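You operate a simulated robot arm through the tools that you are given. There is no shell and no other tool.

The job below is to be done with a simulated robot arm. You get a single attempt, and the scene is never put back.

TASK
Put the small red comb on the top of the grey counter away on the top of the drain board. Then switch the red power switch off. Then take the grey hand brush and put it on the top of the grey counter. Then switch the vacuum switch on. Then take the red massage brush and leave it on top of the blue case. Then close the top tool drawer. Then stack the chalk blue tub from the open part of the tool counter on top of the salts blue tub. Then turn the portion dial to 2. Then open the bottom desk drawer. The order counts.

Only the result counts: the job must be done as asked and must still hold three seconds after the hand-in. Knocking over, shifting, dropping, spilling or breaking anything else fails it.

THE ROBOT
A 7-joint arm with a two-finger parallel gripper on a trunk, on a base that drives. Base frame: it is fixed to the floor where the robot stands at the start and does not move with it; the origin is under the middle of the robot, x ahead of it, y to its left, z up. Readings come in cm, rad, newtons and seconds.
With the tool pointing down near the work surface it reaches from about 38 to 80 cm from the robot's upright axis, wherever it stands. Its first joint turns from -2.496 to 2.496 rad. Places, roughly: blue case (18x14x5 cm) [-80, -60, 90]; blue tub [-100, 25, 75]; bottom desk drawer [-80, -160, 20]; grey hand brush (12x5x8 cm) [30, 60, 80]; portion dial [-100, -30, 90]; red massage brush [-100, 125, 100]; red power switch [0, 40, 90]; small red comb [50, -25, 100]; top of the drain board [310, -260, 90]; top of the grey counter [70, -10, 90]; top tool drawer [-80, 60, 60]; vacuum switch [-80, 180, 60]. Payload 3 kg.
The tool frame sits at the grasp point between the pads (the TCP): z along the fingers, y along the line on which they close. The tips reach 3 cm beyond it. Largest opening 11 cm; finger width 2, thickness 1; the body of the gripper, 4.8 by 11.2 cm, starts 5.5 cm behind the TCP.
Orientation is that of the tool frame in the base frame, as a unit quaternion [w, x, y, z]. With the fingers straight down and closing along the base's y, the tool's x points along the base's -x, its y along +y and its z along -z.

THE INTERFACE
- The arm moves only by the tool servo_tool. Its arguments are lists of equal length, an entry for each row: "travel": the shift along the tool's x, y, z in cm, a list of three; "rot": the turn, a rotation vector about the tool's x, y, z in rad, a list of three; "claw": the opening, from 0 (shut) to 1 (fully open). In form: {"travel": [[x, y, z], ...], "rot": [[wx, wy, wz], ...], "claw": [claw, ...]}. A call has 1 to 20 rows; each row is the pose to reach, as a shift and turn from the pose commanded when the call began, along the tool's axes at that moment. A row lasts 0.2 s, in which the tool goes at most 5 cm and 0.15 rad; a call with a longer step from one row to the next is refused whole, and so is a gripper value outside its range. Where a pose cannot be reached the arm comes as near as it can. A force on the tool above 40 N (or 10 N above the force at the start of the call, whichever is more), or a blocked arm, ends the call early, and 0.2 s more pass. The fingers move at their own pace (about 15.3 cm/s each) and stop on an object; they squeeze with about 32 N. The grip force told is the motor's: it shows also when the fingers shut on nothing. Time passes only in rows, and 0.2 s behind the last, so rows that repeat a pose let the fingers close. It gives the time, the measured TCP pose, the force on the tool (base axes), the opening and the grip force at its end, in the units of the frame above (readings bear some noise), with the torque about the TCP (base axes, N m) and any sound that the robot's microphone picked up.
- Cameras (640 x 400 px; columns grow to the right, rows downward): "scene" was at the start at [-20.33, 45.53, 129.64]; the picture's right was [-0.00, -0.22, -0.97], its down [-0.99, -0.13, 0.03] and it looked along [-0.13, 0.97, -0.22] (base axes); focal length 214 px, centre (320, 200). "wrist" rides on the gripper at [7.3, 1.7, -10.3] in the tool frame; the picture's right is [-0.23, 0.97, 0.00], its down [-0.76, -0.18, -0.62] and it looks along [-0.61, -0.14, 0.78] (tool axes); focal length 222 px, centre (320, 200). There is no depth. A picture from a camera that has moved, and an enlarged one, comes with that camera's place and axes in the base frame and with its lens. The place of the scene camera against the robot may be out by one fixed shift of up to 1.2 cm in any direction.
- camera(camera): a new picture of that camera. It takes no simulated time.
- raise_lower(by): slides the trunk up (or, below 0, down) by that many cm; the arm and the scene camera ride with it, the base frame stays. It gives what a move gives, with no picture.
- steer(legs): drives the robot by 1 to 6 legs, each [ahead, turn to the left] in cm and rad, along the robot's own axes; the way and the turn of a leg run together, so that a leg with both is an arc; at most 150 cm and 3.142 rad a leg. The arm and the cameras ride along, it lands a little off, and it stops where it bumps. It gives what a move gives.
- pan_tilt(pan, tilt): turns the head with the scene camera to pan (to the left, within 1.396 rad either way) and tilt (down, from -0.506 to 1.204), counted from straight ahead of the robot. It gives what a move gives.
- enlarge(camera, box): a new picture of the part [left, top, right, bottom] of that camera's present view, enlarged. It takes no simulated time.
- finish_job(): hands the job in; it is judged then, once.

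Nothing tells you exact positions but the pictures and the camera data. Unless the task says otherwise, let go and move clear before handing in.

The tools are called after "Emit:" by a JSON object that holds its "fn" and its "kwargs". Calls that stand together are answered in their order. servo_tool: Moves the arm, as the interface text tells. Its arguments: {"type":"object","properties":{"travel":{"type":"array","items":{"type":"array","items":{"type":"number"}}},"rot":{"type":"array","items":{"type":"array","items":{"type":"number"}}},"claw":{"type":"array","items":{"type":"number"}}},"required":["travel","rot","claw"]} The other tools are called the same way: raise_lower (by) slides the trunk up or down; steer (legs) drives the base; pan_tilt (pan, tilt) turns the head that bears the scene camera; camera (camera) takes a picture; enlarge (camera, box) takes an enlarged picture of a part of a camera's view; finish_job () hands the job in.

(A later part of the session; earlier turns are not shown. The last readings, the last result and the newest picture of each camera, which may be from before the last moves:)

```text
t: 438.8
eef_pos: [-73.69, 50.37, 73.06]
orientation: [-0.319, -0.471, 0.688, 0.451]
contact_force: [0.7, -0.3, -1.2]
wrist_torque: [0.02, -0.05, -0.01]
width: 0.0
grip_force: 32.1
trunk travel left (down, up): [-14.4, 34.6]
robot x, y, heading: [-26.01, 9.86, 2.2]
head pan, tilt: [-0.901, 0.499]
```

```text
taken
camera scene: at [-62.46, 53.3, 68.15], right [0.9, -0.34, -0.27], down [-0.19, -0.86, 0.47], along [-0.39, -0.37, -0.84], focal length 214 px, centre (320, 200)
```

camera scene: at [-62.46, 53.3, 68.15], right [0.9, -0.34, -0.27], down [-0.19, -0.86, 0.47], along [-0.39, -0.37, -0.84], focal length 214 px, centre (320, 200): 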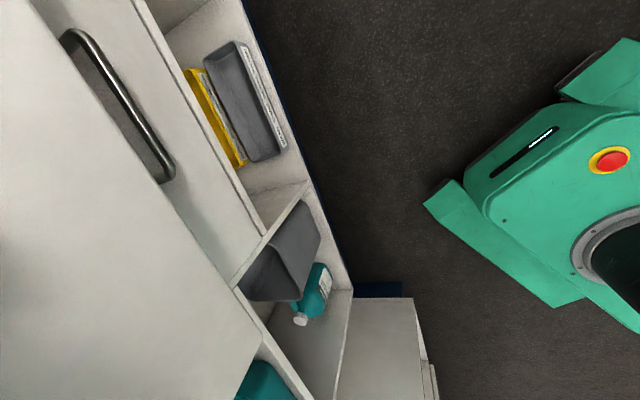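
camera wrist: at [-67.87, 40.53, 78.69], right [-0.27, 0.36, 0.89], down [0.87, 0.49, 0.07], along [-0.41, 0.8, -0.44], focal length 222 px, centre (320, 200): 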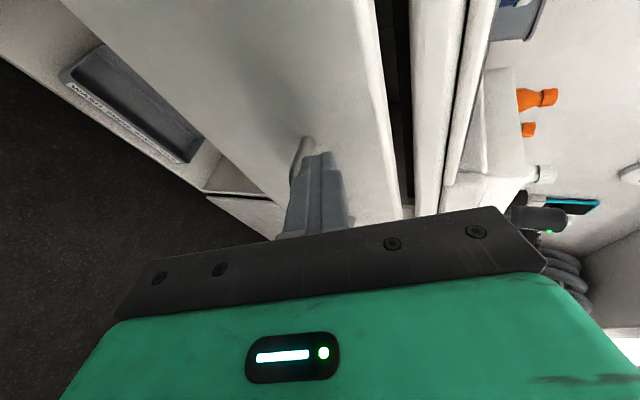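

The finger had hooked inside the handle loop, so the drawer came back out with it. I'll lift the finger out of the loop, move clear to the side of the handle, and push on the plain front instead.

Emit:
{"fn": "servo_tool", "kwargs": {"travel": [[0.03, 2.75, -1.15], [0.07, 5.5, -2.3], [2.1, 4.6, -4.5], [4.17, 3.69, -6.65], [4.13, 0.9, -5.5], [4.1, -1.85, -4.36]], "rot": [[0, 0, 0], [0, 0, 0], [0, 0, 0], [0, 0, 0], [0, 0, 0], [0, 0, 0]], "claw": [0, 0, 0, 0, 0, 0]}}

Emit:
{"fn": "camera", "kwargs": {"camera": "wrist"}}

```text
t: 440.2
eef_pos: [-70.85, 49.42, 73.13]
orientation: [-0.319, -0.471, 0.686, 0.453]
contact_force: [0.5, -0.1, -0.3]
wrist_torque: [-0.05, -0.02, 0.01]
width: 0.02
grip_force: 32.0
out of reach, approached as far as the arm can: row 3, 4, 5, 6
trunk travel left (down, up): [-14.4, 34.6]
robot x, y, heading: [-25.52, 9.65, 2.198]
head pan, tilt: [-0.901, 0.499]
```

```text
taken
camera wrist: at [-64.99, 39.49, 78.71], right [-0.27, 0.36, 0.89], down [0.87, 0.49, 0.07], along [-0.41, 0.8, -0.44], focal length 222 px, centre (320, 200)
```

wrist: 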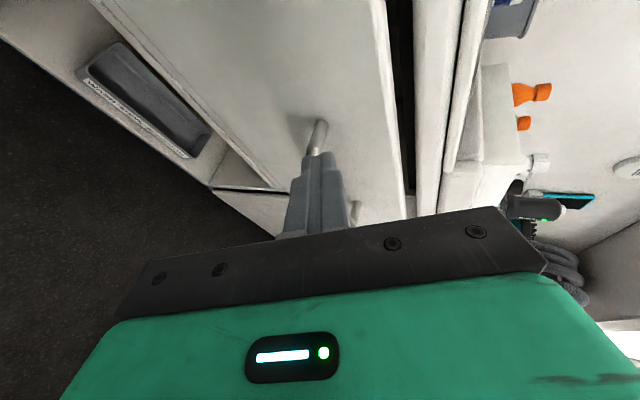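

I'll push on the front just above the handle (z≈75), where the finger can't hook the loop.

Emit:
{"fn": "servo_tool", "kwargs": {"travel": [[0.03, 1.94, -0.8], [0.55, 2.47, 0.5], [1.08, 3.0, 1.8], [1.43, 3.36, 2.67], [1.78, 3.71, 3.54], [2.13, 4.06, 4.4], [2.48, 4.42, 5.27], [2.83, 4.77, 6.14], [3.18, 5.13, 7.0], [3.53, 5.48, 7.87]], "rot": [[0, 0, 0], [0, 0, 0], [0, 0, 0], [0, 0, 0], [0, 0, 0], [0, 0, 0], [0, 0, 0], [0, 0, 0], [0, 0, 0], [0, 0, 0]], "claw": [0, 0, 0, 0, 0, 0, 0, 0, 0, 0]}}

Emit:
{"fn": "camera", "kwargs": {"camera": "wrist"}}

```text
t: 442.4
eef_pos: [-80.96, 49.65, 75.24]
orientation: [-0.318, -0.471, 0.688, 0.452]
contact_force: [1.0, 0.2, -0.5]
wrist_torque: [-0.01, 0.03, 0.03]
width: 0.0
grip_force: 32.3
trunk travel left (down, up): [-14.4, 34.6]
robot x, y, heading: [-26.02, 10.02, 2.205]
head pan, tilt: [-0.901, 0.499]
```

```text
taken
camera wrist: at [-75.15, 39.67, 80.86], right [-0.27, 0.36, 0.89], down [0.87, 0.49, 0.07], along [-0.41, 0.8, -0.44], focal length 222 px, centre (320, 200)
```

wrist: 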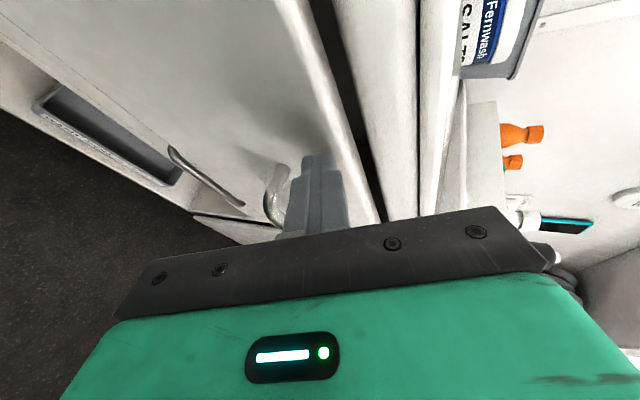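

Now pushing the plain front above the handle. Continuing to the stop.

Emit:
{"fn": "servo_tool", "kwargs": {"travel": [[0.35, 0.35, 0.87], [0.7, 0.71, 1.73], [1.05, 1.06, 2.6], [1.4, 1.42, 3.47], [1.75, 1.77, 4.34], [1.93, 1.95, 4.77], [2.1, 2.12, 5.2], [2.28, 2.3, 5.64], [2.45, 2.48, 6.07]], "rot": [[0, 0, 0], [0, 0, 0], [0, 0, 0], [0, 0, 0], [0, 0, 0], [0, 0, 0], [0, 0, 0], [0, 0, 0], [0, 0, 0]], "claw": [0, 0, 0, 0, 0, 0, 0, 0, 0]}}

Emit:
{"fn": "camera", "kwargs": {"camera": "wrist"}}

```text
t: 443.7
eef_pos: [-85.92, 49.54, 74.76]
orientation: [-0.317, -0.47, 0.691, 0.448]
contact_force: [1.9, 0.3, -6.6]
wrist_torque: [0.09, 0.02, 0.02]
width: 0.01
grip_force: 32.3
trunk travel left (down, up): [-14.4, 34.6]
robot x, y, heading: [-25.9, 10.08, 2.201]
head pan, tilt: [-0.901, 0.499]
stopped in row 6: the force on the tool passed its limit at 44 N (the readings are from after the stop); the commanded pose is now the measured one
```

```text
taken
camera wrist: at [-80.13, 39.76, 80.48], right [-0.27, 0.36, 0.89], down [0.87, 0.48, 0.07], along [-0.4, 0.8, -0.45], focal length 222 px, centre (320, 200)
```

wrist: 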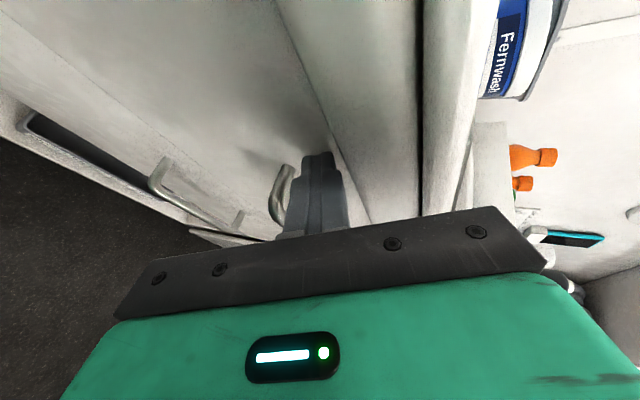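

The finger brushed the counter lip above. Lowering 1 cm and pushing the last centimetre.

Emit:
{"fn": "servo_tool", "kwargs": {"travel": [[-0.12, -0.5, 0.0], [-0.12, -1.03, 0.12], [0.15, -0.8, 0.8], [0.4, -0.55, 1.4], [0.58, -0.38, 1.85], [0.75, -0.2, 2.3], [0.93, 0.0, 2.7]], "rot": [[0, 0, 0], [0, 0, 0], [0, 0, 0], [0, 0, 0], [0, 0, 0], [0, 0, 0], [0, 0, 0]], "claw": [0, 0, 0, 0, 0, 0, 0]}}

Emit:
{"fn": "camera", "kwargs": {"camera": "wrist"}}

```text
t: 444.9
eef_pos: [-86.98, 49.5, 73.85]
orientation: [-0.318, -0.468, 0.693, 0.447]
contact_force: [33.3, -8.7, 5.2]
wrist_torque: [-0.04, 0.11, 0.27]
width: 0.0
grip_force: 32.4
trunk travel left (down, up): [-14.4, 34.6]
robot x, y, heading: [-25.93, 9.47, 2.197]
head pan, tilt: [-0.901, 0.499]
stopped in row 5: the force on the tool passed its limit at 52 N (the readings are from after the stop); the commanded pose is now the measured one
```

```text
taken
camera wrist: at [-81.36, 39.71, 79.6], right [-0.27, 0.37, 0.89], down [0.87, 0.48, 0.07], along [-0.4, 0.8, -0.45], focal length 222 px, centre (320, 200)
```

wrist: 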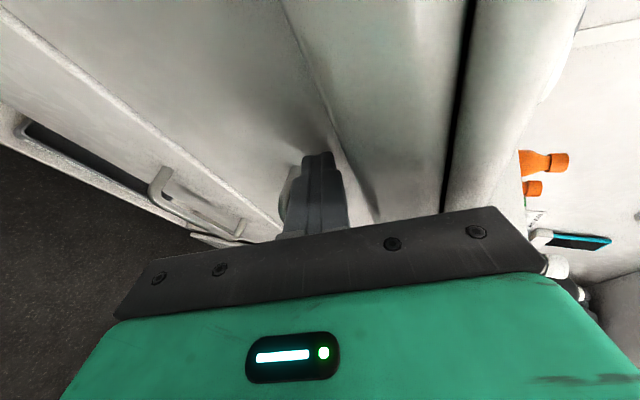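

The drawer is at its closed stop again (same position). Retreating up and out so as not to catch the handle.

Emit:
{"fn": "servo_tool", "kwargs": {"travel": [[-0.24, 0.12, -0.76], [-0.62, 0.19, -1.9], [-1.1, 0.26, -3.34], [-2.06, 0.65, -6.35], [-3.1, 1.43, -9.7]], "rot": [[0, 0, 0], [0, 0, 0], [0, 0, 0], [0, 0, 0], [0, 0, 0]], "claw": [0, 0, 0, 0, 0]}}

Emit:
{"fn": "camera", "kwargs": {"camera": "wrist"}}

Emit:
{"fn": "camera", "kwargs": {"camera": "scene"}}

```text
t: 446.1
eef_pos: [-78.5, 49.74, 79.02]
orientation: [-0.317, -0.469, 0.692, 0.448]
contact_force: [-0.3, -0.8, -0.8]
wrist_torque: [0.01, 0.01, -0.03]
width: 0.0
grip_force: 32.2
trunk travel left (down, up): [-14.4, 34.6]
robot x, y, heading: [-25.81, 9.76, 2.2]
head pan, tilt: [-0.901, 0.499]
```

```text
taken
camera wrist: at [-72.66, 39.95, 84.79], right [-0.27, 0.37, 0.89], down [0.87, 0.48, 0.07], along [-0.4, 0.8, -0.45], focal length 222 px, centre (320, 200)
```

wrist: 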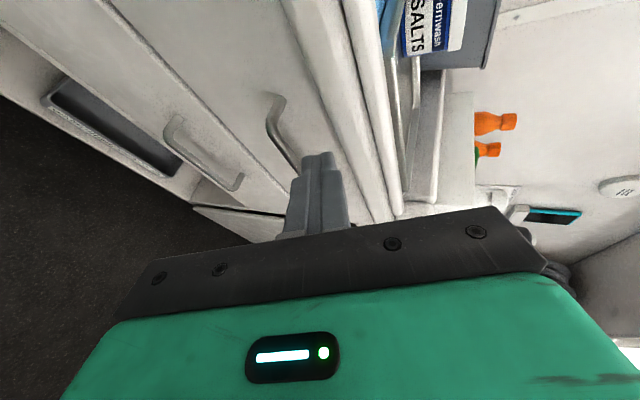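

```text
taken
camera scene: at [-67.12, 52.59, 74.16], right [0.9, -0.35, -0.26], down [-0.2, -0.86, 0.48], along [-0.39, -0.38, -0.84], focal length 214 px, centre (320, 200)
```

scene: 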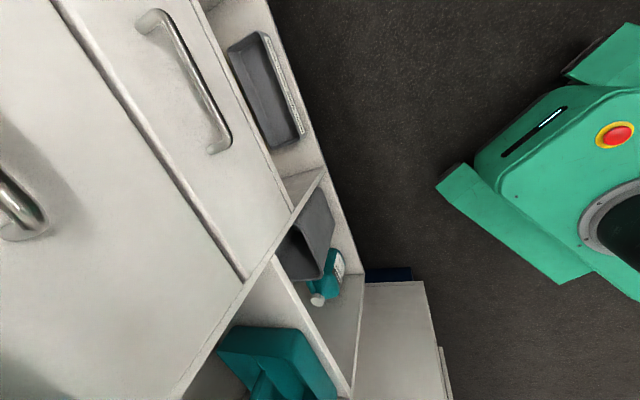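

Both drawer fronts are flush: the top drawer is closed. Now returning the tool to vertical and raising up to inspect the tubs.

Emit:
{"fn": "servo_tool", "kwargs": {"travel": [[-0.3, 2.6, -3.0], [-0.6, 5.2, -6.0], [-0.6, 7.6, -9.0], [-0.6, 10.0, -12.0], [-0.6, 12.2, -15.2], [-0.6, 14.4, -18.4], [-0.6, 16.4, -21.6], [-0.6, 18.4, -24.8], [-0.6, 20.0, -27.5], [-0.6, 21.0, -29.5]], "rot": [[0.12, 0, 0], [0.24, 0, 0], [0.36, 0, 0], [0.48, 0, 0], [0.6, 0, 0], [0.72, 0, 0], [0.84, 0, 0], [0.96, 0, 0], [1.08, 0, 0], [1.19, 0, 0]], "claw": [0, 0, 0, 0, 0, 0, 0, 0, 0, 0]}}

Emit:
{"fn": "raise_lower", "kwargs": {"by": 18}}

Emit:
{"fn": "pan_tilt", "kwargs": {"pan": -0.5, "tilt": 0.5}}

Emit:
{"fn": "camera", "kwargs": {"camera": "scene"}}

Emit:
{"fn": "camera", "kwargs": {"camera": "wrist"}}

```text
t: 448.3
eef_pos: [-60.27, 43.96, 109.8]
orientation: [0.001, -0.566, 0.824, -0.018]
contact_force: [0.5, -0.9, 0.9]
wrist_torque: [0.02, 0.02, 0.0]
width: 0.01
grip_force: 32.0
trunk travel left (down, up): [-14.4, 34.6]
robot x, y, heading: [-25.89, 9.23, 2.198]
head pan, tilt: [-0.901, 0.499]
```

```text
t: 450.3
eef_pos: [-60.37, 44.01, 127.7]
orientation: [0.001, -0.565, 0.825, -0.017]
contact_force: [0.3, -0.1, -0.2]
wrist_torque: [0.02, 0.02, 0.01]
width: 0.0
grip_force: 31.5
trunk travel left (down, up): [-32.4, 16.6]
robot x, y, heading: [-25.46, 9.9, 2.205]
head pan, tilt: [-0.901, 0.499]
```

```text
t: 451.1
eef_pos: [-60.36, 44.0, 127.67]
orientation: [0.0, -0.566, 0.824, -0.018]
contact_force: [-0.5, 0.3, -1.5]
wrist_torque: [-0.04, 0.03, 0.02]
width: 0.0
grip_force: 32.0
trunk travel left (down, up): [-32.4, 16.6]
robot x, y, heading: [-25.98, 9.78, 2.201]
head pan, tilt: [-0.499, 0.499]
```

```text
taken
camera scene: at [-54.1, 48.87, 131.61], right [0.81, -0.3, 0.5], down [-0.54, -0.73, 0.43], along [0.24, -0.62, -0.75], focal length 214 px, centre (320, 200)
```

scene: 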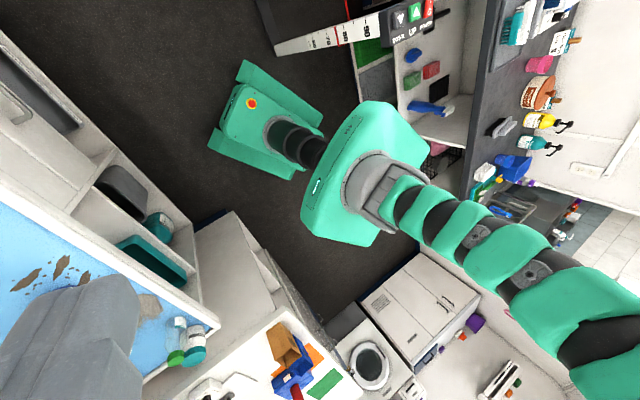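

```text
taken
camera wrist: at [-64.74, 38.1, 138.1], right [-0.83, 0.56, -0.03], down [0.43, 0.66, 0.61], along [0.37, 0.49, -0.79], focal length 222 px, centre (320, 200)
```

wrist: 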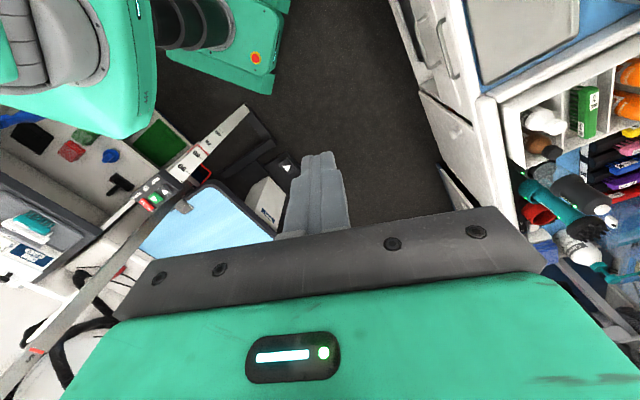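

Emit:
{"fn": "pan_tilt", "kwargs": {"pan": 0.8, "tilt": 0.2}}

Emit:
{"fn": "camera", "kwargs": {"camera": "scene"}}

Emit:
{"fn": "enlarge", "kwargs": {"camera": "scene", "box": [200, 80, 440, 280]}}

```text
t: 452.6
eef_pos: [-60.39, 44.11, 127.71]
orientation: [0.0, -0.566, 0.824, -0.018]
contact_force: [0.5, 0.4, -0.7]
wrist_torque: [0.0, 0.0, 0.0]
width: 0.0
grip_force: 31.8
trunk travel left (down, up): [-32.4, 16.6]
robot x, y, heading: [-25.86, 9.47, 2.198]
head pan, tilt: [0.799, 0.201]
```

```text
taken
camera scene: at [-63.44, 55.44, 132.72], right [0.67, -0.27, -0.7], down [-0.22, -0.96, 0.16], along [-0.71, 0.05, -0.7], focal length 214 px, centre (320, 200)
```

scene: 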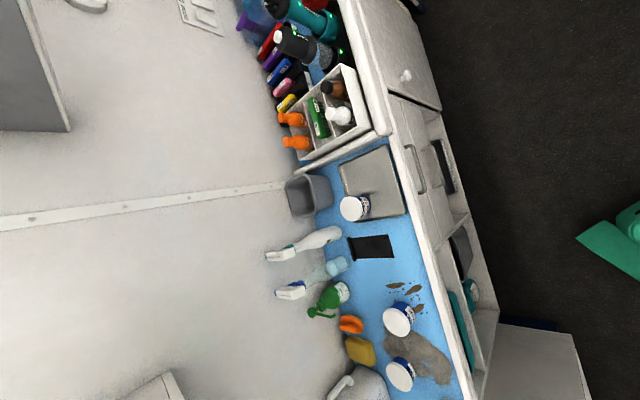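

```text
2.00 times, centred on (320, 180) of scene
camera zoom: at [-63.44, 55.44, 132.72], right [0.67, -0.27, -0.7], down [-0.22, -0.96, 0.16], along [-0.71, 0.05, -0.7], focal length 429 px, centre (320, 240)
```

zoom: 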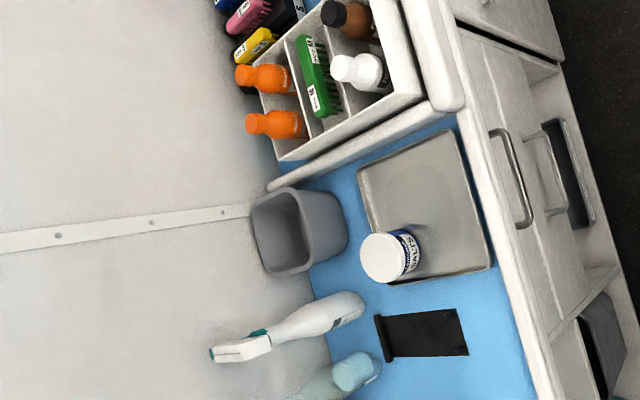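

Emit:
{"fn": "enlarge", "kwargs": {"camera": "scene", "box": [320, 240, 500, 400]}}

Emit:
{"fn": "pan_tilt", "kwargs": {"pan": 0.9, "tilt": 0.7}}

Emit:
{"fn": "camera", "kwargs": {"camera": "scene"}}

```text
2.50 times, centred on (410, 320) of scene
camera zoom: at [-63.44, 55.44, 132.72], right [0.67, -0.27, -0.7], down [-0.22, -0.96, 0.16], along [-0.71, 0.05, -0.7], focal length 536 px, centre (95, -100)
```

zoom: 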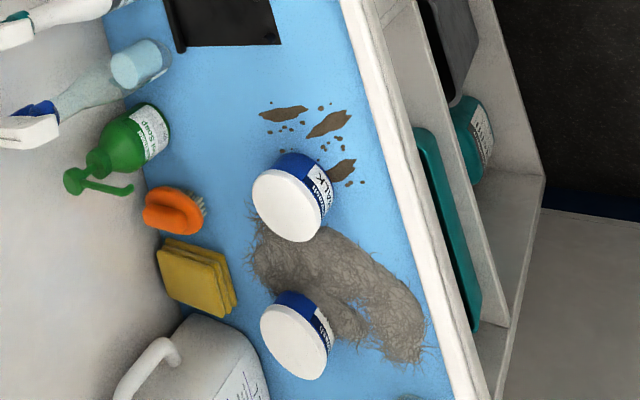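

```text
t: 453.5
eef_pos: [-60.35, 44.05, 127.78]
orientation: [0.001, -0.567, 0.824, -0.018]
contact_force: [0.3, 0.7, 0.7]
wrist_torque: [0.01, 0.02, -0.01]
width: 0.0
grip_force: 32.1
trunk travel left (down, up): [-32.4, 16.6]
robot x, y, heading: [-25.61, 9.57, 2.196]
head pan, tilt: [0.901, 0.7]
```

```text
taken
camera scene: at [-65.07, 51.24, 134.03], right [0.6, -0.24, -0.77], down [0.19, -0.88, 0.43], along [-0.78, -0.4, -0.48], focal length 214 px, centre (320, 200)
```

scene: 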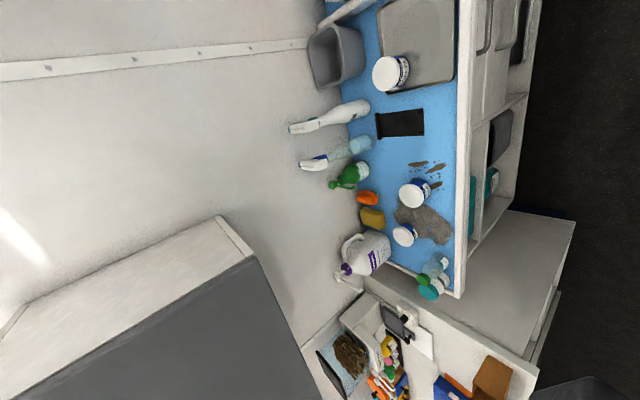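

Emit:
{"fn": "enlarge", "kwargs": {"camera": "scene", "box": [350, 150, 490, 270]}}

Emit:
{"fn": "enlarge", "kwargs": {"camera": "scene", "box": [340, 30, 480, 150]}}

```text
3.33 times, centred on (420, 210) of scene
camera zoom: at [-65.07, 51.24, 134.03], right [0.6, -0.24, -0.77], down [0.19, -0.88, 0.43], along [-0.78, -0.4, -0.48], focal length 715 px, centre (-13, 167)
```

zoom: 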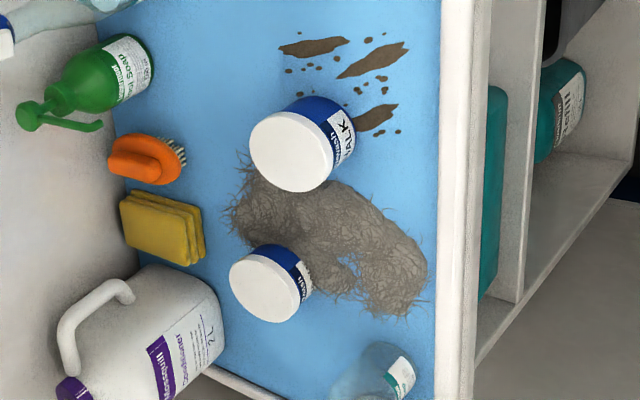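

```text
3.33 times, centred on (410, 90) of scene
camera zoom: at [-65.07, 51.24, 134.03], right [0.6, -0.24, -0.77], down [0.19, -0.88, 0.43], along [-0.78, -0.4, -0.48], focal length 715 px, centre (20, 567)
```

zoom: 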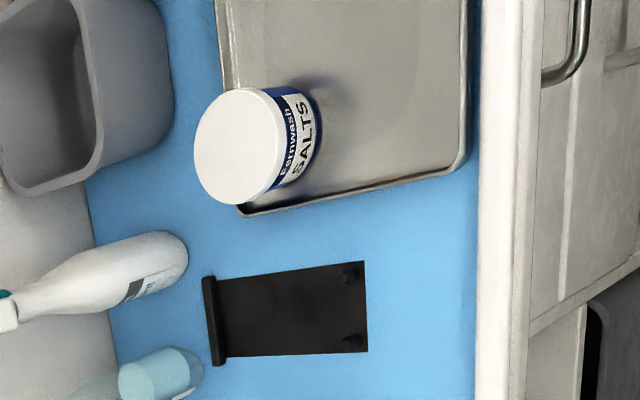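

The labels are readable: SALTS stands on the grey tray near [−99, 53.5]; CHALK stands on the open mat near [−98, 21]; a third tub is by the hair pile. I'll move closer, between them.

Emit:
{"fn": "servo_tool", "kwargs": {"travel": [[1.6, -3.6, 2], [3.2, -7.3, 4]], "rot": [[0, 0, 0], [0, 0, 0]], "claw": [0, 0]}}

Emit:
{"fn": "pan_tilt", "kwargs": {"pan": 1.2, "tilt": 0.0}}

Emit:
{"fn": "steer", "kwargs": {"legs": [[31, 0]]}}

```text
t: 454.1
eef_pos: [-54.73, 38.16, 124.09]
orientation: [0.001, -0.567, 0.824, -0.017]
contact_force: [0.4, 0.0, -0.5]
wrist_torque: [-0.04, -0.02, 0.0]
width: 0.0
grip_force: 31.9
trunk travel left (down, up): [-32.4, 16.6]
robot x, y, heading: [-25.8, 9.76, 2.202]
head pan, tilt: [0.901, 0.7]
```

```text
t: 455.2
eef_pos: [-54.74, 38.22, 124.09]
orientation: [0.001, -0.566, 0.824, -0.017]
contact_force: [-0.5, 0.2, 0.1]
wrist_torque: [-0.01, -0.01, 0.01]
width: 0.0
grip_force: 31.7
trunk travel left (down, up): [-32.4, 16.6]
robot x, y, heading: [-25.85, 9.73, 2.196]
head pan, tilt: [1.201, 0.0]
```

```text
t: 457.3
eef_pos: [-73.07, 63.78, 124.16]
orientation: [0.0, -0.566, 0.824, -0.017]
contact_force: [-0.1, 0.6, 0.4]
wrist_torque: [-0.05, 0.01, -0.02]
width: 0.0
grip_force: 31.4
trunk travel left (down, up): [-32.4, 16.6]
robot x, y, heading: [-43.97, 35.11, 2.203]
head pan, tilt: [1.201, 0.0]
```

Swinging the arm over toward the CHALK tub at safe height.

Emit:
{"fn": "pan_tilt", "kwargs": {"pan": -1.39, "tilt": 0.0}}

Emit:
{"fn": "servo_tool", "kwargs": {"travel": [[3.93, 1.64, 0], [7.99, 2.75, 0], [12.11, 3.42, 0], [16.36, 3.62, 0.5], [20.56, 3.4, 1.0], [24.71, 2.78, 1.5], [28.79, 1.64, 2.0], [32.83, 0.19, 3.0], [37.03, -0.88, 4.0], [41.3, -0.37, 5.0], [44.04, 2.33, 6.0], [46.51, 5.13, 7.0], [48.71, 7.82, 8.0]], "rot": [[0, 0, 0], [0, 0, 0], [0, 0, 0], [0, 0, 0], [0, 0, 0], [0, 0, 0], [0, 0, 0], [0, 0, 0], [0, 0, 0], [0, 0, 0], [0, 0, 0], [0, 0, 0], [0, 0, 0]], "claw": [0, 0, 0, 0, 0, 0, 0, 0, 0, 0.5, 1, 1, 1]}}

Emit:
{"fn": "camera", "kwargs": {"camera": "wrist"}}

```text
t: 459.6
eef_pos: [-73.05, 63.79, 124.24]
orientation: [0.001, -0.566, 0.824, -0.018]
contact_force: [-0.3, -0.5, -0.1]
wrist_torque: [-0.04, -0.01, 0.02]
width: 0.0
grip_force: 31.6
trunk travel left (down, up): [-32.4, 16.6]
robot x, y, heading: [-44.15, 35.23, 2.199]
head pan, tilt: [-1.389, 0.0]
```

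```text
t: 462.0
eef_pos: [-89.1, 24.13, 119.47]
orientation: [0.003, -0.568, 0.823, -0.017]
contact_force: [40.2, 17.6, 10.8]
wrist_torque: [-2.89, 5.46, 1.55]
width: 11.0
grip_force: 0.1
trunk travel left (down, up): [-32.4, 16.6]
robot x, y, heading: [-44.2, 35.42, 2.2]
head pan, tilt: [-1.389, 0.0]
stopped in row 11: the force on the tool passed its limit at 99 N (the readings are from after the stop); the commanded pose is now the measured one
```

```text
taken
camera wrist: at [-93.52, 18.17, 129.89], right [-0.83, 0.56, -0.03], down [0.42, 0.67, 0.62], along [0.37, 0.5, -0.79], focal length 222 px, centre (320, 200)
```

wrist: 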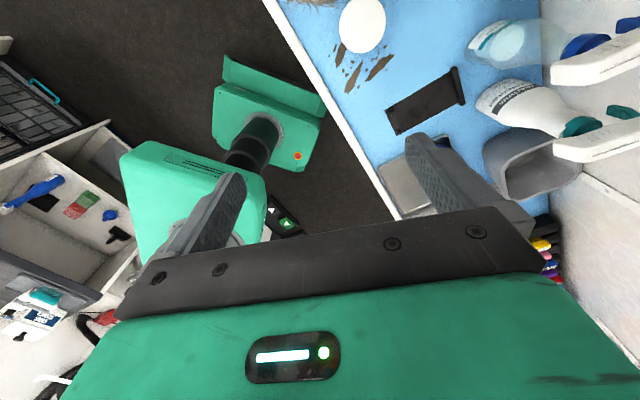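

The upper cabinet above the counter is in the way at this height. I'll back out, go down to z≈93, and then come in underneath it.

Emit:
{"fn": "servo_tool", "kwargs": {"travel": [[-1.2, -1.7, 0], [-2.35, -3.39, 1], [-2.35, -3.39, 5.5], [-2.35, -3.39, 10], [-2.35, -3.39, 14.5], [-2.35, -3.39, 19], [-2.35, -3.39, 23.5], [-2.35, -3.39, 26]], "rot": [[0, 0, 0], [0, 0, 0], [0, 0, 0], [0, 0, 0], [0, 0, 0], [0, 0, 0], [0, 0, 0], [0, 0, 0]], "claw": [1, 1, 1, 1, 1, 1, 1, 1]}}

Emit:
{"fn": "camera", "kwargs": {"camera": "wrist"}}

```text
t: 463.8
eef_pos: [-84.55, 24.44, 93.48]
orientation: [0.004, -0.568, 0.823, -0.017]
contact_force: [0.7, 0.3, 0.2]
wrist_torque: [0.04, 0.02, -0.01]
width: 11.02
grip_force: 0.1
trunk travel left (down, up): [-32.4, 16.6]
robot x, y, heading: [-44.39, 35.58, 2.2]
head pan, tilt: [-1.389, 0.0]
```

```text
taken
camera wrist: at [-88.95, 18.37, 103.8], right [-0.83, 0.56, -0.04], down [0.42, 0.66, 0.62], along [0.37, 0.5, -0.78], focal length 222 px, centre (320, 200)
```

wrist: 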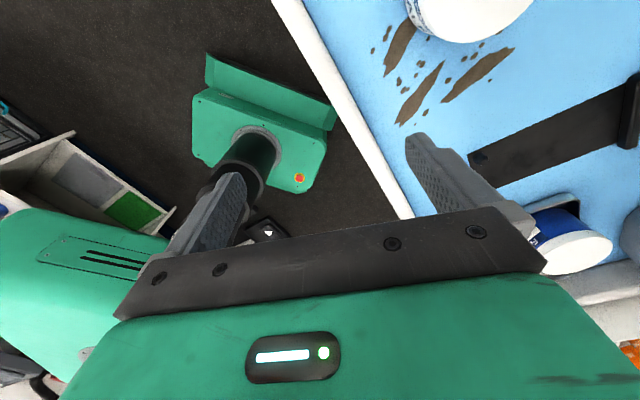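

Moving in under the cabinet toward the CHALK tub.

Emit:
{"fn": "servo_tool", "kwargs": {"travel": [[1.8, 2.85, 0], [3.55, 5.7, 0], [5.3, 8.55, 0], [7.1, 11.4, 0]], "rot": [[0, 0, 0], [0, 0, 0], [0, 0, 0], [0, 0, 0]], "claw": [1, 1, 1, 1]}}

Emit:
{"fn": "camera", "kwargs": {"camera": "wrist"}}

```text
t: 464.8
eef_pos: [-98.13, 21.68, 93.2]
orientation: [0.005, -0.568, 0.823, -0.018]
contact_force: [-0.8, -0.1, 0.0]
wrist_torque: [-0.03, 0.02, 0.0]
width: 10.99
grip_force: 0.0
trunk travel left (down, up): [-32.4, 16.6]
robot x, y, heading: [-44.39, 34.96, 2.195]
head pan, tilt: [-1.389, 0.0]
```

```text
taken
camera wrist: at [-102.53, 15.75, 103.57], right [-0.83, 0.56, -0.04], down [0.42, 0.66, 0.62], along [0.37, 0.5, -0.78], focal length 222 px, centre (320, 200)
```

wrist: 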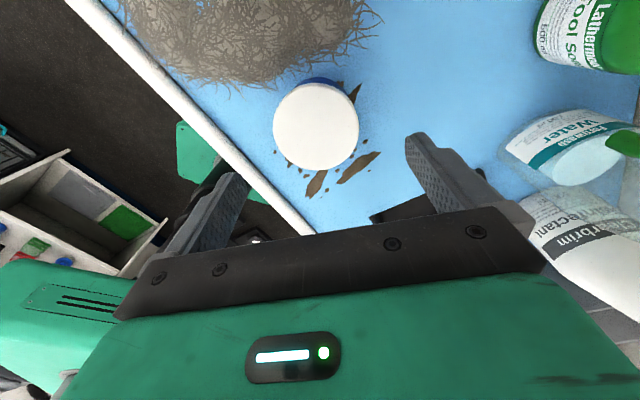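

The CHALK lid is centred at about [−97.4, 21.4]. Descending and gripping its body.

Emit:
{"fn": "servo_tool", "kwargs": {"travel": [[0.03, -0.76, 4], [0.03, -0.76, 8], [0.03, -0.76, 11.5], [0.03, -0.76, 13.0]], "rot": [[0, 0, 0], [0, 0, 0], [0, 0, 0], [0, 0, 0]], "claw": [1, 1, 1, 1]}}

Emit:
{"fn": "camera", "kwargs": {"camera": "wrist"}}

```text
t: 465.6
eef_pos: [-97.32, 21.29, 83.41]
orientation: [0.001, -0.568, 0.823, -0.014]
contact_force: [6.5, 6.4, 17.9]
wrist_torque: [0.76, 0.81, -0.55]
width: 10.84
grip_force: 0.0
trunk travel left (down, up): [-32.4, 16.6]
robot x, y, heading: [-44.19, 35.22, 2.199]
head pan, tilt: [-1.389, 0.0]
stopped in row 3: the force on the tool passed its limit at 87 N (the readings are from after the stop); the commanded pose is now the measured one
```

```text
taken
camera wrist: at [-101.62, 15.36, 93.85], right [-0.83, 0.56, -0.03], down [0.43, 0.66, 0.61], along [0.36, 0.5, -0.79], focal length 222 px, centre (320, 200)
```

wrist: 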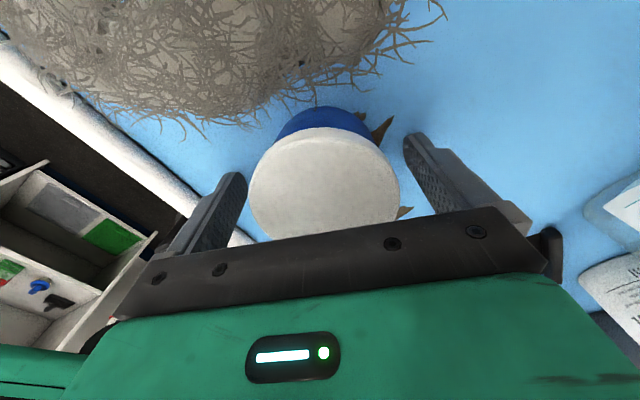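

The fingertips reached the mat (z≈80.3); the tub is a low one (lid z≈83.7), so this is already the right grasp height. Raising 0.4 cm and closing.

Emit:
{"fn": "servo_tool", "kwargs": {"travel": [[0, 0, -0.35], [0, 0, -0.4], [0, 0, -0.4], [0, 0, -0.4], [0, 0, -0.4], [0, 0, -0.4]], "rot": [[0, 0, 0], [0, 0, 0], [0, 0, 0], [0, 0, 0], [0, 0, 0], [0, 0, 0]], "claw": [1, 0.85, 0.75, 0.65, 0.3, 0]}}

Emit:
{"fn": "camera", "kwargs": {"camera": "wrist"}}

```text
t: 467.0
eef_pos: [-97.39, 21.26, 83.51]
orientation: [0.001, -0.569, 0.822, -0.016]
contact_force: [0.3, -0.4, 0.1]
wrist_torque: [0.01, 0.0, 0.01]
width: 7.02
grip_force: 32.4
trunk travel left (down, up): [-32.4, 16.6]
robot x, y, heading: [-44.37, 35.26, 2.196]
head pan, tilt: [-1.389, 0.0]
```

```text
taken
camera wrist: at [-101.74, 15.24, 94.08], right [-0.83, 0.56, -0.03], down [0.42, 0.66, 0.62], along [0.36, 0.5, -0.79], focal length 222 px, centre (320, 200)
```

wrist: 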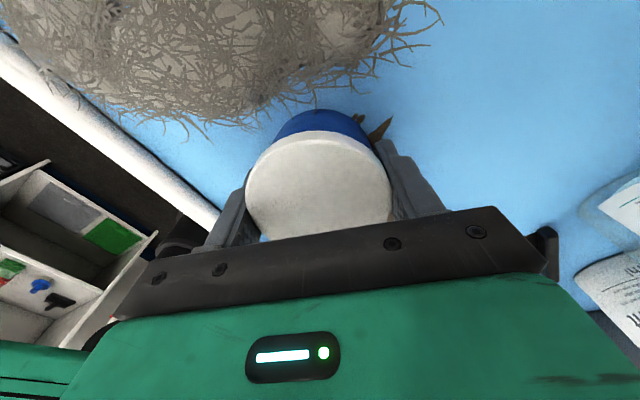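

Gripped (7.0 cm). Lifting the CHALK tub and moving it partway toward SALTS, then looking with the head camera to measure both lids in one picture.

Emit:
{"fn": "servo_tool", "kwargs": {"travel": [[0, 0, -1], [0, 0, -3], [0, 0, -6], [0, 0, -9.5], [0, 0, -12.5]], "rot": [[0, 0, 0], [0, 0, 0], [0, 0, 0], [0, 0, 0], [0, 0, 0]], "claw": [0, 0, 0, 0, 0]}}

Emit:
{"fn": "servo_tool", "kwargs": {"travel": [[-3.4, 1.7, 0], [-6.8, 3.4, 0], [-10.2, 5.1, 0], [-13.5, 6.6, 0]], "rot": [[0, 0, 0], [0, 0, 0], [0, 0, 0], [0, 0, 0]], "claw": [0, 0, 0, 0]}}

Emit:
{"fn": "pan_tilt", "kwargs": {"pan": 0.0, "tilt": 0.3}}

Emit:
{"fn": "camera", "kwargs": {"camera": "scene"}}

```text
t: 468.2
eef_pos: [-97.57, 21.44, 96.14]
orientation: [0.0, -0.568, 0.823, -0.016]
contact_force: [-0.7, -0.5, -2.8]
wrist_torque: [0.0, -0.02, -0.01]
width: 7.05
grip_force: 32.1
trunk travel left (down, up): [-32.4, 16.6]
robot x, y, heading: [-44.34, 35.16, 2.201]
head pan, tilt: [-1.389, 0.0]
```

```text
t: 469.2
eef_pos: [-98.23, 36.31, 94.75]
orientation: [0.013, -0.572, 0.82, -0.014]
contact_force: [-0.9, -0.7, -19.1]
wrist_torque: [-0.29, -0.18, 0.01]
width: 7.02
grip_force: 31.8
trunk travel left (down, up): [-32.4, 16.6]
robot x, y, heading: [-44.06, 35.2, 2.201]
head pan, tilt: [-1.389, 0.0]
```

```text
t: 470.8
eef_pos: [-98.61, 36.66, 94.53]
orientation: [0.015, -0.571, 0.821, -0.015]
contact_force: [0.1, 0.1, -1.1]
wrist_torque: [0.05, 0.02, 0.05]
width: 7.05
grip_force: 32.5
trunk travel left (down, up): [-32.4, 16.6]
robot x, y, heading: [-44.4, 35.17, 2.196]
head pan, tilt: [0.0, 0.3]
```

```text
taken
camera scene: at [-95.88, 44.7, 97.09], right [0.94, -0.35, 0.04], down [-0.34, -0.89, 0.29], along [-0.06, -0.29, -0.96], focal length 214 px, centre (320, 200)
```

scene: 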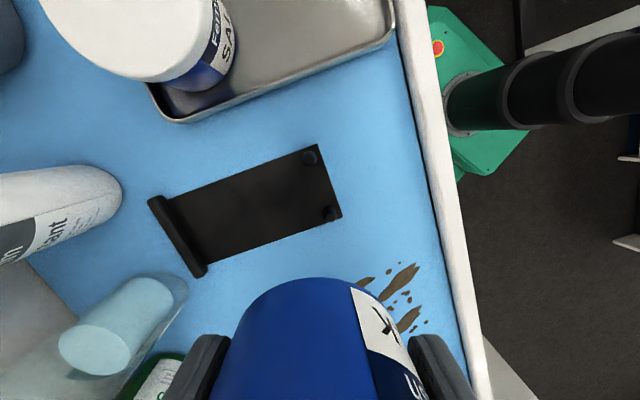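

Emit:
{"fn": "pan_tilt", "kwargs": {"pan": 0.3, "tilt": -0.3}}

Emit:
{"fn": "camera", "kwargs": {"camera": "scene"}}

Emit:
{"fn": "pan_tilt", "kwargs": {"pan": 0.9, "tilt": -0.3}}

Emit:
{"fn": "camera", "kwargs": {"camera": "scene"}}

```text
t: 471.8
eef_pos: [-98.6, 36.71, 94.4]
orientation: [0.015, -0.571, 0.82, -0.016]
contact_force: [0.1, 0.5, -1.6]
wrist_torque: [0.0, 0.0, 0.01]
width: 7.03
grip_force: 32.9
trunk travel left (down, up): [-32.4, 16.6]
robot x, y, heading: [-44.38, 34.9, 2.193]
head pan, tilt: [0.3, -0.3]
```

```text
taken
camera scene: at [-96.35, 50.5, 98.82], right [0.91, -0.33, -0.25], down [-0.4, -0.87, -0.29], along [-0.12, 0.37, -0.92], focal length 214 px, centre (320, 200)
```

scene: 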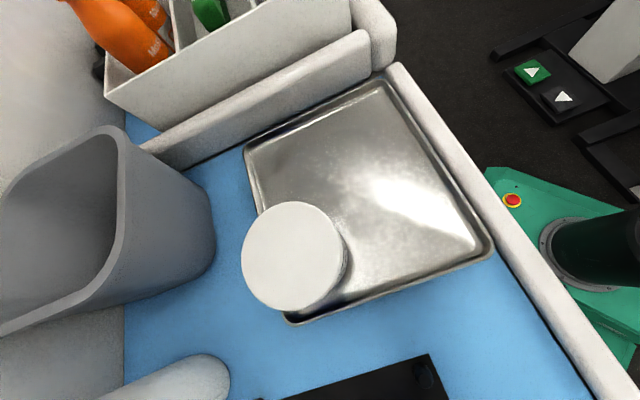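

```text
t: 472.8
eef_pos: [-98.65, 36.65, 94.47]
orientation: [0.013, -0.571, 0.821, -0.017]
contact_force: [-0.3, 0.4, -1.7]
wrist_torque: [-0.01, 0.0, -0.02]
width: 7.05
grip_force: 31.9
trunk travel left (down, up): [-32.4, 16.6]
robot x, y, heading: [-44.58, 35.43, 2.196]
head pan, tilt: [0.901, -0.3]
```

```text
taken
camera scene: at [-100.08, 51.86, 101.27], right [0.62, -0.22, -0.76], down [-0.54, -0.82, -0.2], along [-0.57, 0.53, -0.62], focal length 214 px, centre (320, 200)
```

scene: 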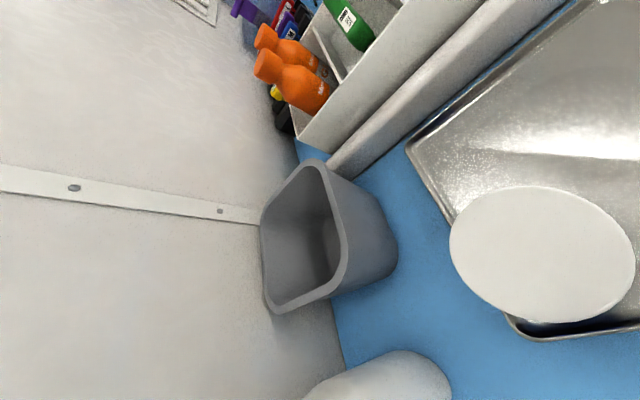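

SALTS lid centre is at about [−101, 53], z≈85. Moving the CHALK tub over it at a slightly lower carry height and levelling the tool.

Emit:
{"fn": "pan_tilt", "kwargs": {"pan": -1.39, "tilt": 0.0}}

Emit:
{"fn": "servo_tool", "kwargs": {"travel": [[0, 0, 1.5], [-2.9, 1.55, 1.8], [-5.7, 3.1, 1.8], [-8.6, 4.66, 1.8], [-11.4, 6.2, 1.8], [-14.3, 7.77, 1.8]], "rot": [[-0.043, 0.002, 0], [-0.043, 0.002, 0], [-0.043, 0.002, 0], [-0.043, 0.002, 0], [-0.043, 0.002, 0], [-0.043, 0.002, 0]], "claw": [0, 0, 0, 0, 0, 0]}}

Emit:
{"fn": "camera", "kwargs": {"camera": "wrist"}}

```text
t: 474.9
eef_pos: [-98.72, 36.7, 94.42]
orientation: [0.015, -0.571, 0.821, -0.017]
contact_force: [-0.1, -1.1, -0.4]
wrist_torque: [0.02, 0.0, 0.02]
width: 7.04
grip_force: 32.7
trunk travel left (down, up): [-32.4, 16.6]
robot x, y, heading: [-44.26, 35.03, 2.199]
head pan, tilt: [-1.389, 0.0]
```

```text
t: 476.3
eef_pos: [-101.26, 52.56, 93.59]
orientation: [-0.012, -0.568, 0.823, 0.003]
contact_force: [-0.5, -1.1, -1.3]
wrist_torque: [0.05, 0.0, -0.02]
width: 7.03
grip_force: 32.5
trunk travel left (down, up): [-32.4, 16.6]
robot x, y, heading: [-44.12, 35.06, 2.196]
head pan, tilt: [-1.389, 0.0]
```

```text
taken
camera wrist: at [-105.11, 46.47, 104.05], right [-0.83, 0.56, 0.01], down [0.45, 0.66, 0.61], along [0.33, 0.51, -0.8], focal length 222 px, centre (320, 200)
```

wrist: 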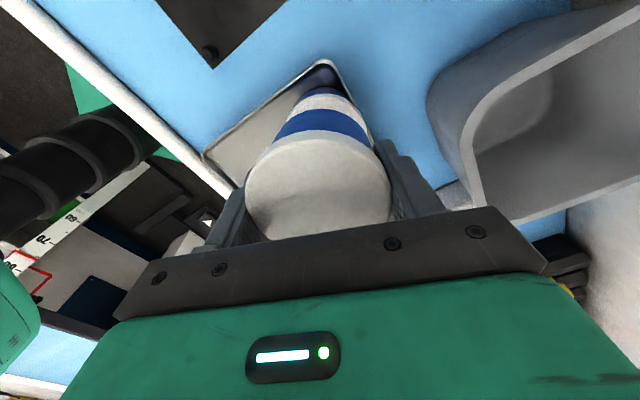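

The CHALK tub hangs almost exactly above SALTS. A small 0.7 cm correction, then lowering gently to contact.

Emit:
{"fn": "servo_tool", "kwargs": {"travel": [[-0.65, 0.25, 1.0], [-0.65, 0.25, 2.5], [-0.65, 0.25, 3.5], [-0.65, 0.25, 4.2], [-0.65, 0.25, 4.7], [-0.65, 0.25, 5.1], [-0.65, 0.25, 5.5], [-0.65, 0.25, 5.9]], "rot": [[0, 0, 0], [0, 0, 0], [0, 0, 0], [0, 0, 0], [0, 0, 0], [0, 0, 0], [0, 0, 0], [0, 0, 0]], "claw": [0, 0, 0, 0, 0, 0, 0, 0]}}

Emit:
{"fn": "camera", "kwargs": {"camera": "wrist"}}

```text
t: 477.6
eef_pos: [-101.49, 53.42, 89.2]
orientation: [-0.016, -0.569, 0.822, 0.008]
contact_force: [5.7, -2.8, 19.8]
wrist_torque: [-0.31, -0.73, -0.04]
width: 7.03
grip_force: 31.8
trunk travel left (down, up): [-32.4, 16.6]
robot x, y, heading: [-43.99, 35.22, 2.196]
head pan, tilt: [-1.389, 0.0]
stopped in row 6: the force on the tool passed its limit at 50 N (the readings are from after the stop); the commanded pose is now the measured one
```

```text
taken
camera wrist: at [-105.31, 47.24, 99.79], right [-0.83, 0.56, 0.03], down [0.46, 0.65, 0.6], along [0.32, 0.51, -0.8], focal length 222 px, centre (320, 200)
```

wrist: 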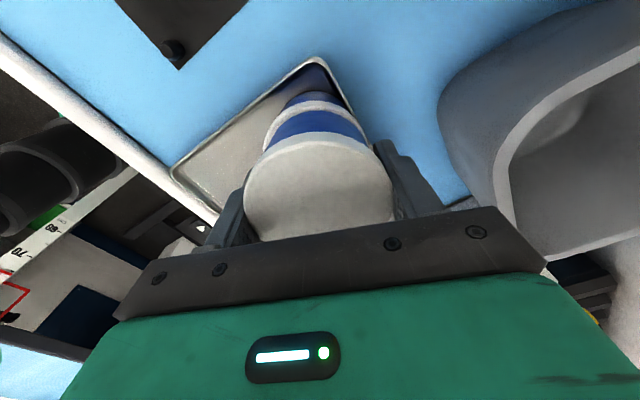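

Contact made; CHALK rests on SALTS. Levelling the slight tilt, then releasing gradually.

Emit:
{"fn": "servo_tool", "kwargs": {"travel": [[0, 0, -0.1], [0, 0, 0.0], [0, 0, 0.0], [0, 0, 0.0], [0, 0, 0.0], [0, 0, 0.0], [0, 0, 0.0]], "rot": [[0.015, -0.008, 0], [0.031, -0.017, 0], [0.031, -0.017, 0], [0.031, -0.017, 0], [0.031, -0.017, 0], [0.031, -0.017, 0], [0.031, -0.017, 0]], "claw": [0, 0, 0.64, 0.66, 0.7, 0.8, 0.9]}}

Emit:
{"fn": "camera", "kwargs": {"camera": "wrist"}}

```text
t: 479.2
eef_pos: [-101.47, 53.46, 89.2]
orientation: [0.0, -0.568, 0.823, 0.0]
contact_force: [-0.4, -0.4, -0.2]
wrist_torque: [0.03, 0.03, -0.02]
width: 9.93
grip_force: 0.1
trunk travel left (down, up): [-32.4, 16.6]
robot x, y, heading: [-44.2, 34.91, 2.198]
head pan, tilt: [-1.389, 0.0]
```

```text
taken
camera wrist: at [-105.72, 47.21, 99.49], right [-0.83, 0.56, 0.0], down [0.43, 0.65, 0.62], along [0.35, 0.52, -0.78], focal length 222 px, centre (320, 200)
```

wrist: 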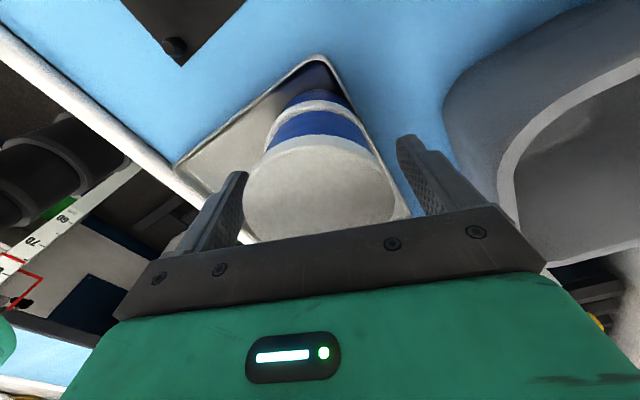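

Released and stable. Rising just enough to clear the lid, then backing out from under the cabinet.

Emit:
{"fn": "servo_tool", "kwargs": {"travel": [[0, 0, -1.5], [0, 0, -3.5], [0, 0, -5.8], [-1.4, -3.7, -6], [-2.8, -7.5, -6], [-4.2, -11.2, -6], [-5.7, -15, -6], [-5.7, -15, -10], [-5.7, -15, -14], [-5.7, -15, -18], [-5.7, -15, -22]], "rot": [[0, 0, 0], [0, 0, 0], [0, 0, 0], [0, 0, 0], [0, 0, 0], [0, 0, 0], [0, 0, 0], [0, 0, 0], [0, 0, 0], [0, 0, 0], [0, 0, 0]], "claw": [0.95, 0.95, 0.95, 0.95, 0.95, 0.95, 0.95, 0.6, 0.3, 0, 0]}}

Emit:
{"fn": "pan_tilt", "kwargs": {"pan": 0.8, "tilt": 0.0}}

Emit:
{"fn": "camera", "kwargs": {"camera": "scene"}}

```text
t: 481.6
eef_pos: [-85.81, 53.74, 111.25]
orientation: [-0.001, -0.569, 0.823, 0.0]
contact_force: [-0.8, 0.6, 0.2]
wrist_torque: [-0.02, 0.0, -0.03]
width: 0.02
grip_force: 31.8
trunk travel left (down, up): [-32.4, 16.6]
robot x, y, heading: [-44.27, 35.25, 2.198]
head pan, tilt: [-1.389, 0.0]
```

```text
t: 483.6
eef_pos: [-85.82, 53.82, 111.2]
orientation: [0.0, -0.569, 0.822, -0.001]
contact_force: [-0.2, -0.3, -0.4]
wrist_torque: [0.01, 0.01, 0.0]
width: 0.02
grip_force: 31.8
trunk travel left (down, up): [-32.4, 16.6]
robot x, y, heading: [-44.55, 35.29, 2.196]
head pan, tilt: [0.799, 0.0]
```

```text
taken
camera scene: at [-87.86, 66.65, 116.79], right [0.65, -0.25, -0.71], down [-0.35, -0.94, 0.0], along [-0.67, 0.25, -0.7], focal length 214 px, centre (320, 200)
```

scene: 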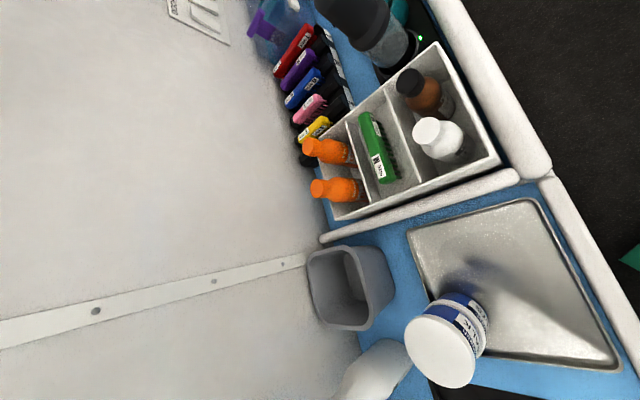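

The tubs are stacked: CHALK on SALTS. Next the portion dial near [−100, −30]. Backing the robot down the aisle to it.

Emit:
{"fn": "pan_tilt", "kwargs": {"pan": -1.2, "tilt": 0.0}}

Emit:
{"fn": "servo_tool", "kwargs": {"travel": [[0.5, -3.2, 0], [1.0, -6.0, 0]], "rot": [[0, 0, 0], [0, 0, 0]], "claw": [0, 0]}}

Emit:
{"fn": "steer", "kwargs": {"legs": [[0, -0.57]]}}

Emit:
{"fn": "steer", "kwargs": {"legs": [[-58, 0]]}}

Emit:
{"fn": "pan_tilt", "kwargs": {"pan": 0.7, "tilt": 0.5}}

Emit:
{"fn": "camera", "kwargs": {"camera": "scene"}}

```text
t: 485.6
eef_pos: [-85.68, 53.8, 111.16]
orientation: [0.0, -0.569, 0.823, -0.001]
contact_force: [-0.5, 0.0, -1.1]
wrist_torque: [0.01, 0.0, 0.0]
width: 0.0
grip_force: 32.2
trunk travel left (down, up): [-32.4, 16.6]
robot x, y, heading: [-44.51, 35.37, 2.2]
head pan, tilt: [-1.201, 0.0]
```

```text
t: 486.2
eef_pos: [-80.46, 50.49, 111.02]
orientation: [0.001, -0.569, 0.823, 0.0]
contact_force: [-0.8, -0.4, 0.4]
wrist_torque: [0.0, 0.0, 0.03]
width: 0.03
grip_force: 32.0
trunk travel left (down, up): [-32.4, 16.6]
robot x, y, heading: [-44.18, 34.8, 2.199]
head pan, tilt: [-1.201, 0.0]
```

```text
t: 488.2
eef_pos: [-66.79, 67.58, 111.12]
orientation: [0.0, -0.319, 0.948, -0.001]
contact_force: [-0.3, 0.6, -0.3]
wrist_torque: [0.01, 0.02, 0.02]
width: 0.0
grip_force: 31.8
trunk travel left (down, up): [-32.4, 16.6]
robot x, y, heading: [-45.59, 35.26, 1.638]
head pan, tilt: [-1.201, 0.0]
```

```text
t: 491.4
eef_pos: [-63.18, 10.77, 111.16]
orientation: [-0.001, -0.321, 0.947, -0.001]
contact_force: [-0.1, 0.4, 0.0]
wrist_torque: [-0.02, 0.01, 0.04]
width: 0.0
grip_force: 32.5
trunk travel left (down, up): [-32.4, 16.6]
robot x, y, heading: [-42.17, -21.21, 1.638]
head pan, tilt: [-1.201, 0.0]
```

```text
t: 493.3
eef_pos: [-63.16, 10.72, 111.15]
orientation: [0.0, -0.321, 0.947, -0.001]
contact_force: [-0.4, 0.8, 0.1]
wrist_torque: [0.0, 0.01, 0.01]
width: 0.0
grip_force: 31.6
trunk travel left (down, up): [-32.4, 16.6]
robot x, y, heading: [-42.25, -21.19, 1.635]
head pan, tilt: [0.7, 0.499]
```

```text
taken
camera scene: at [-61.62, 19.62, 116.14], right [0.46, -0.61, -0.64], down [-0.51, -0.78, 0.37], along [-0.72, 0.16, -0.67], focal length 214 px, centre (320, 200)
```

scene: 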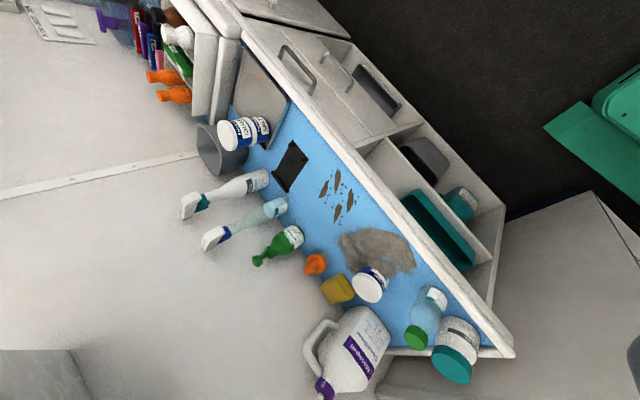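

Emit:
{"fn": "pan_tilt", "kwargs": {"pan": 0.0, "tilt": 0.75}}

Emit:
{"fn": "camera", "kwargs": {"camera": "scene"}}

```text
t: 494.4
eef_pos: [-63.18, 10.77, 111.11]
orientation: [-0.001, -0.321, 0.947, -0.001]
contact_force: [0.1, -0.1, 0.0]
wrist_torque: [-0.03, -0.02, -0.01]
width: 0.0
grip_force: 32.3
trunk travel left (down, up): [-32.4, 16.6]
robot x, y, heading: [-42.22, -21.2, 1.639]
head pan, tilt: [0.0, 0.75]
```

```text
taken
camera scene: at [-59.81, 13.64, 114.83], right [0.61, -0.79, 0.0], down [-0.58, -0.44, 0.68], along [-0.54, -0.41, -0.73], focal length 214 px, centre (320, 200)
```

scene: 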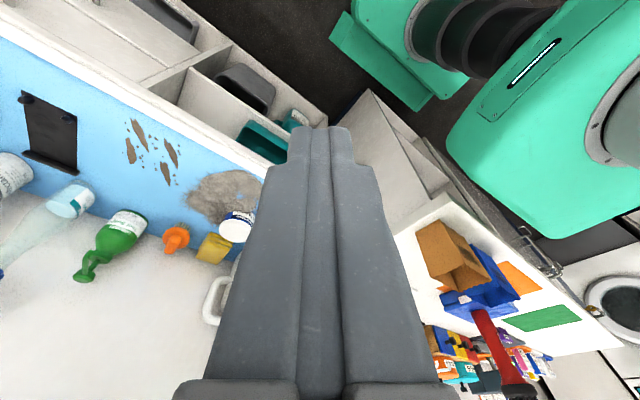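

The closed fingers hide the dial in this view. Swinging the arm left in front of the desk so the wrist camera can see it.

Emit:
{"fn": "pan_tilt", "kwargs": {"pan": -1.2, "tilt": 0.0}}

Emit:
{"fn": "servo_tool", "kwargs": {"travel": [[3.84, 1.06, 0], [7.97, 0.95, 0], [12.11, 0.48, 0], [16.12, -0.48, 0], [20.16, -1.79, 0], [23.88, -3.85, 0], [27.44, -6.03, 0], [30.82, -8.61, 0], [33.99, -11.59, 0]], "rot": [[0, 0, 0], [0, 0, 0], [0, 0, 0], [0, 0, 0], [0, 0, 0], [0, 0, 0], [0, 0, 0], [0, 0, 0], [0, 0, 0]], "claw": [0, 0, 0, 0, 0, 0, 0, 0, 0]}}

Emit:
{"fn": "camera", "kwargs": {"camera": "wrist"}}

```text
t: 495.8
eef_pos: [-63.19, 10.71, 111.19]
orientation: [-0.001, -0.32, 0.947, -0.001]
contact_force: [0.5, -0.1, -0.8]
wrist_torque: [0.0, 0.0, 0.01]
width: 0.02
grip_force: 32.1
trunk travel left (down, up): [-32.4, 16.6]
robot x, y, heading: [-41.97, -21.62, 1.638]
head pan, tilt: [-1.201, 0.0]
```

```text
t: 497.8
eef_pos: [-83.17, -19.18, 111.2]
orientation: [0.001, -0.321, 0.947, -0.001]
contact_force: [-0.5, -0.1, -0.2]
wrist_torque: [-0.04, -0.01, -0.03]
width: 0.0
grip_force: 31.6
trunk travel left (down, up): [-32.4, 16.6]
robot x, y, heading: [-41.98, -21.48, 1.639]
head pan, tilt: [-1.201, 0.0]
```

```text
taken
camera wrist: at [-89.95, -22.3, 121.63], right [-0.41, 0.91, 0.0], down [0.71, 0.32, 0.62], along [0.57, 0.25, -0.78], focal length 222 px, centre (320, 200)
```

wrist: 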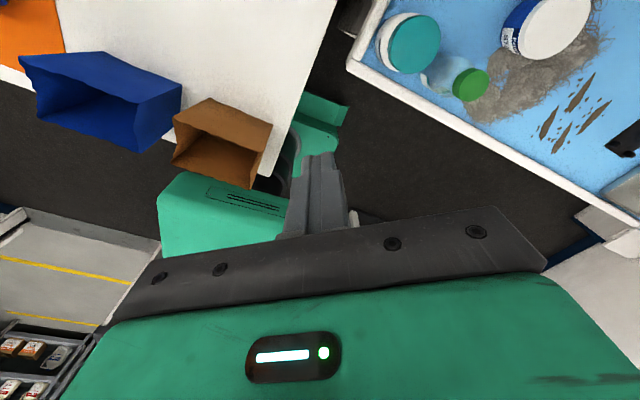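

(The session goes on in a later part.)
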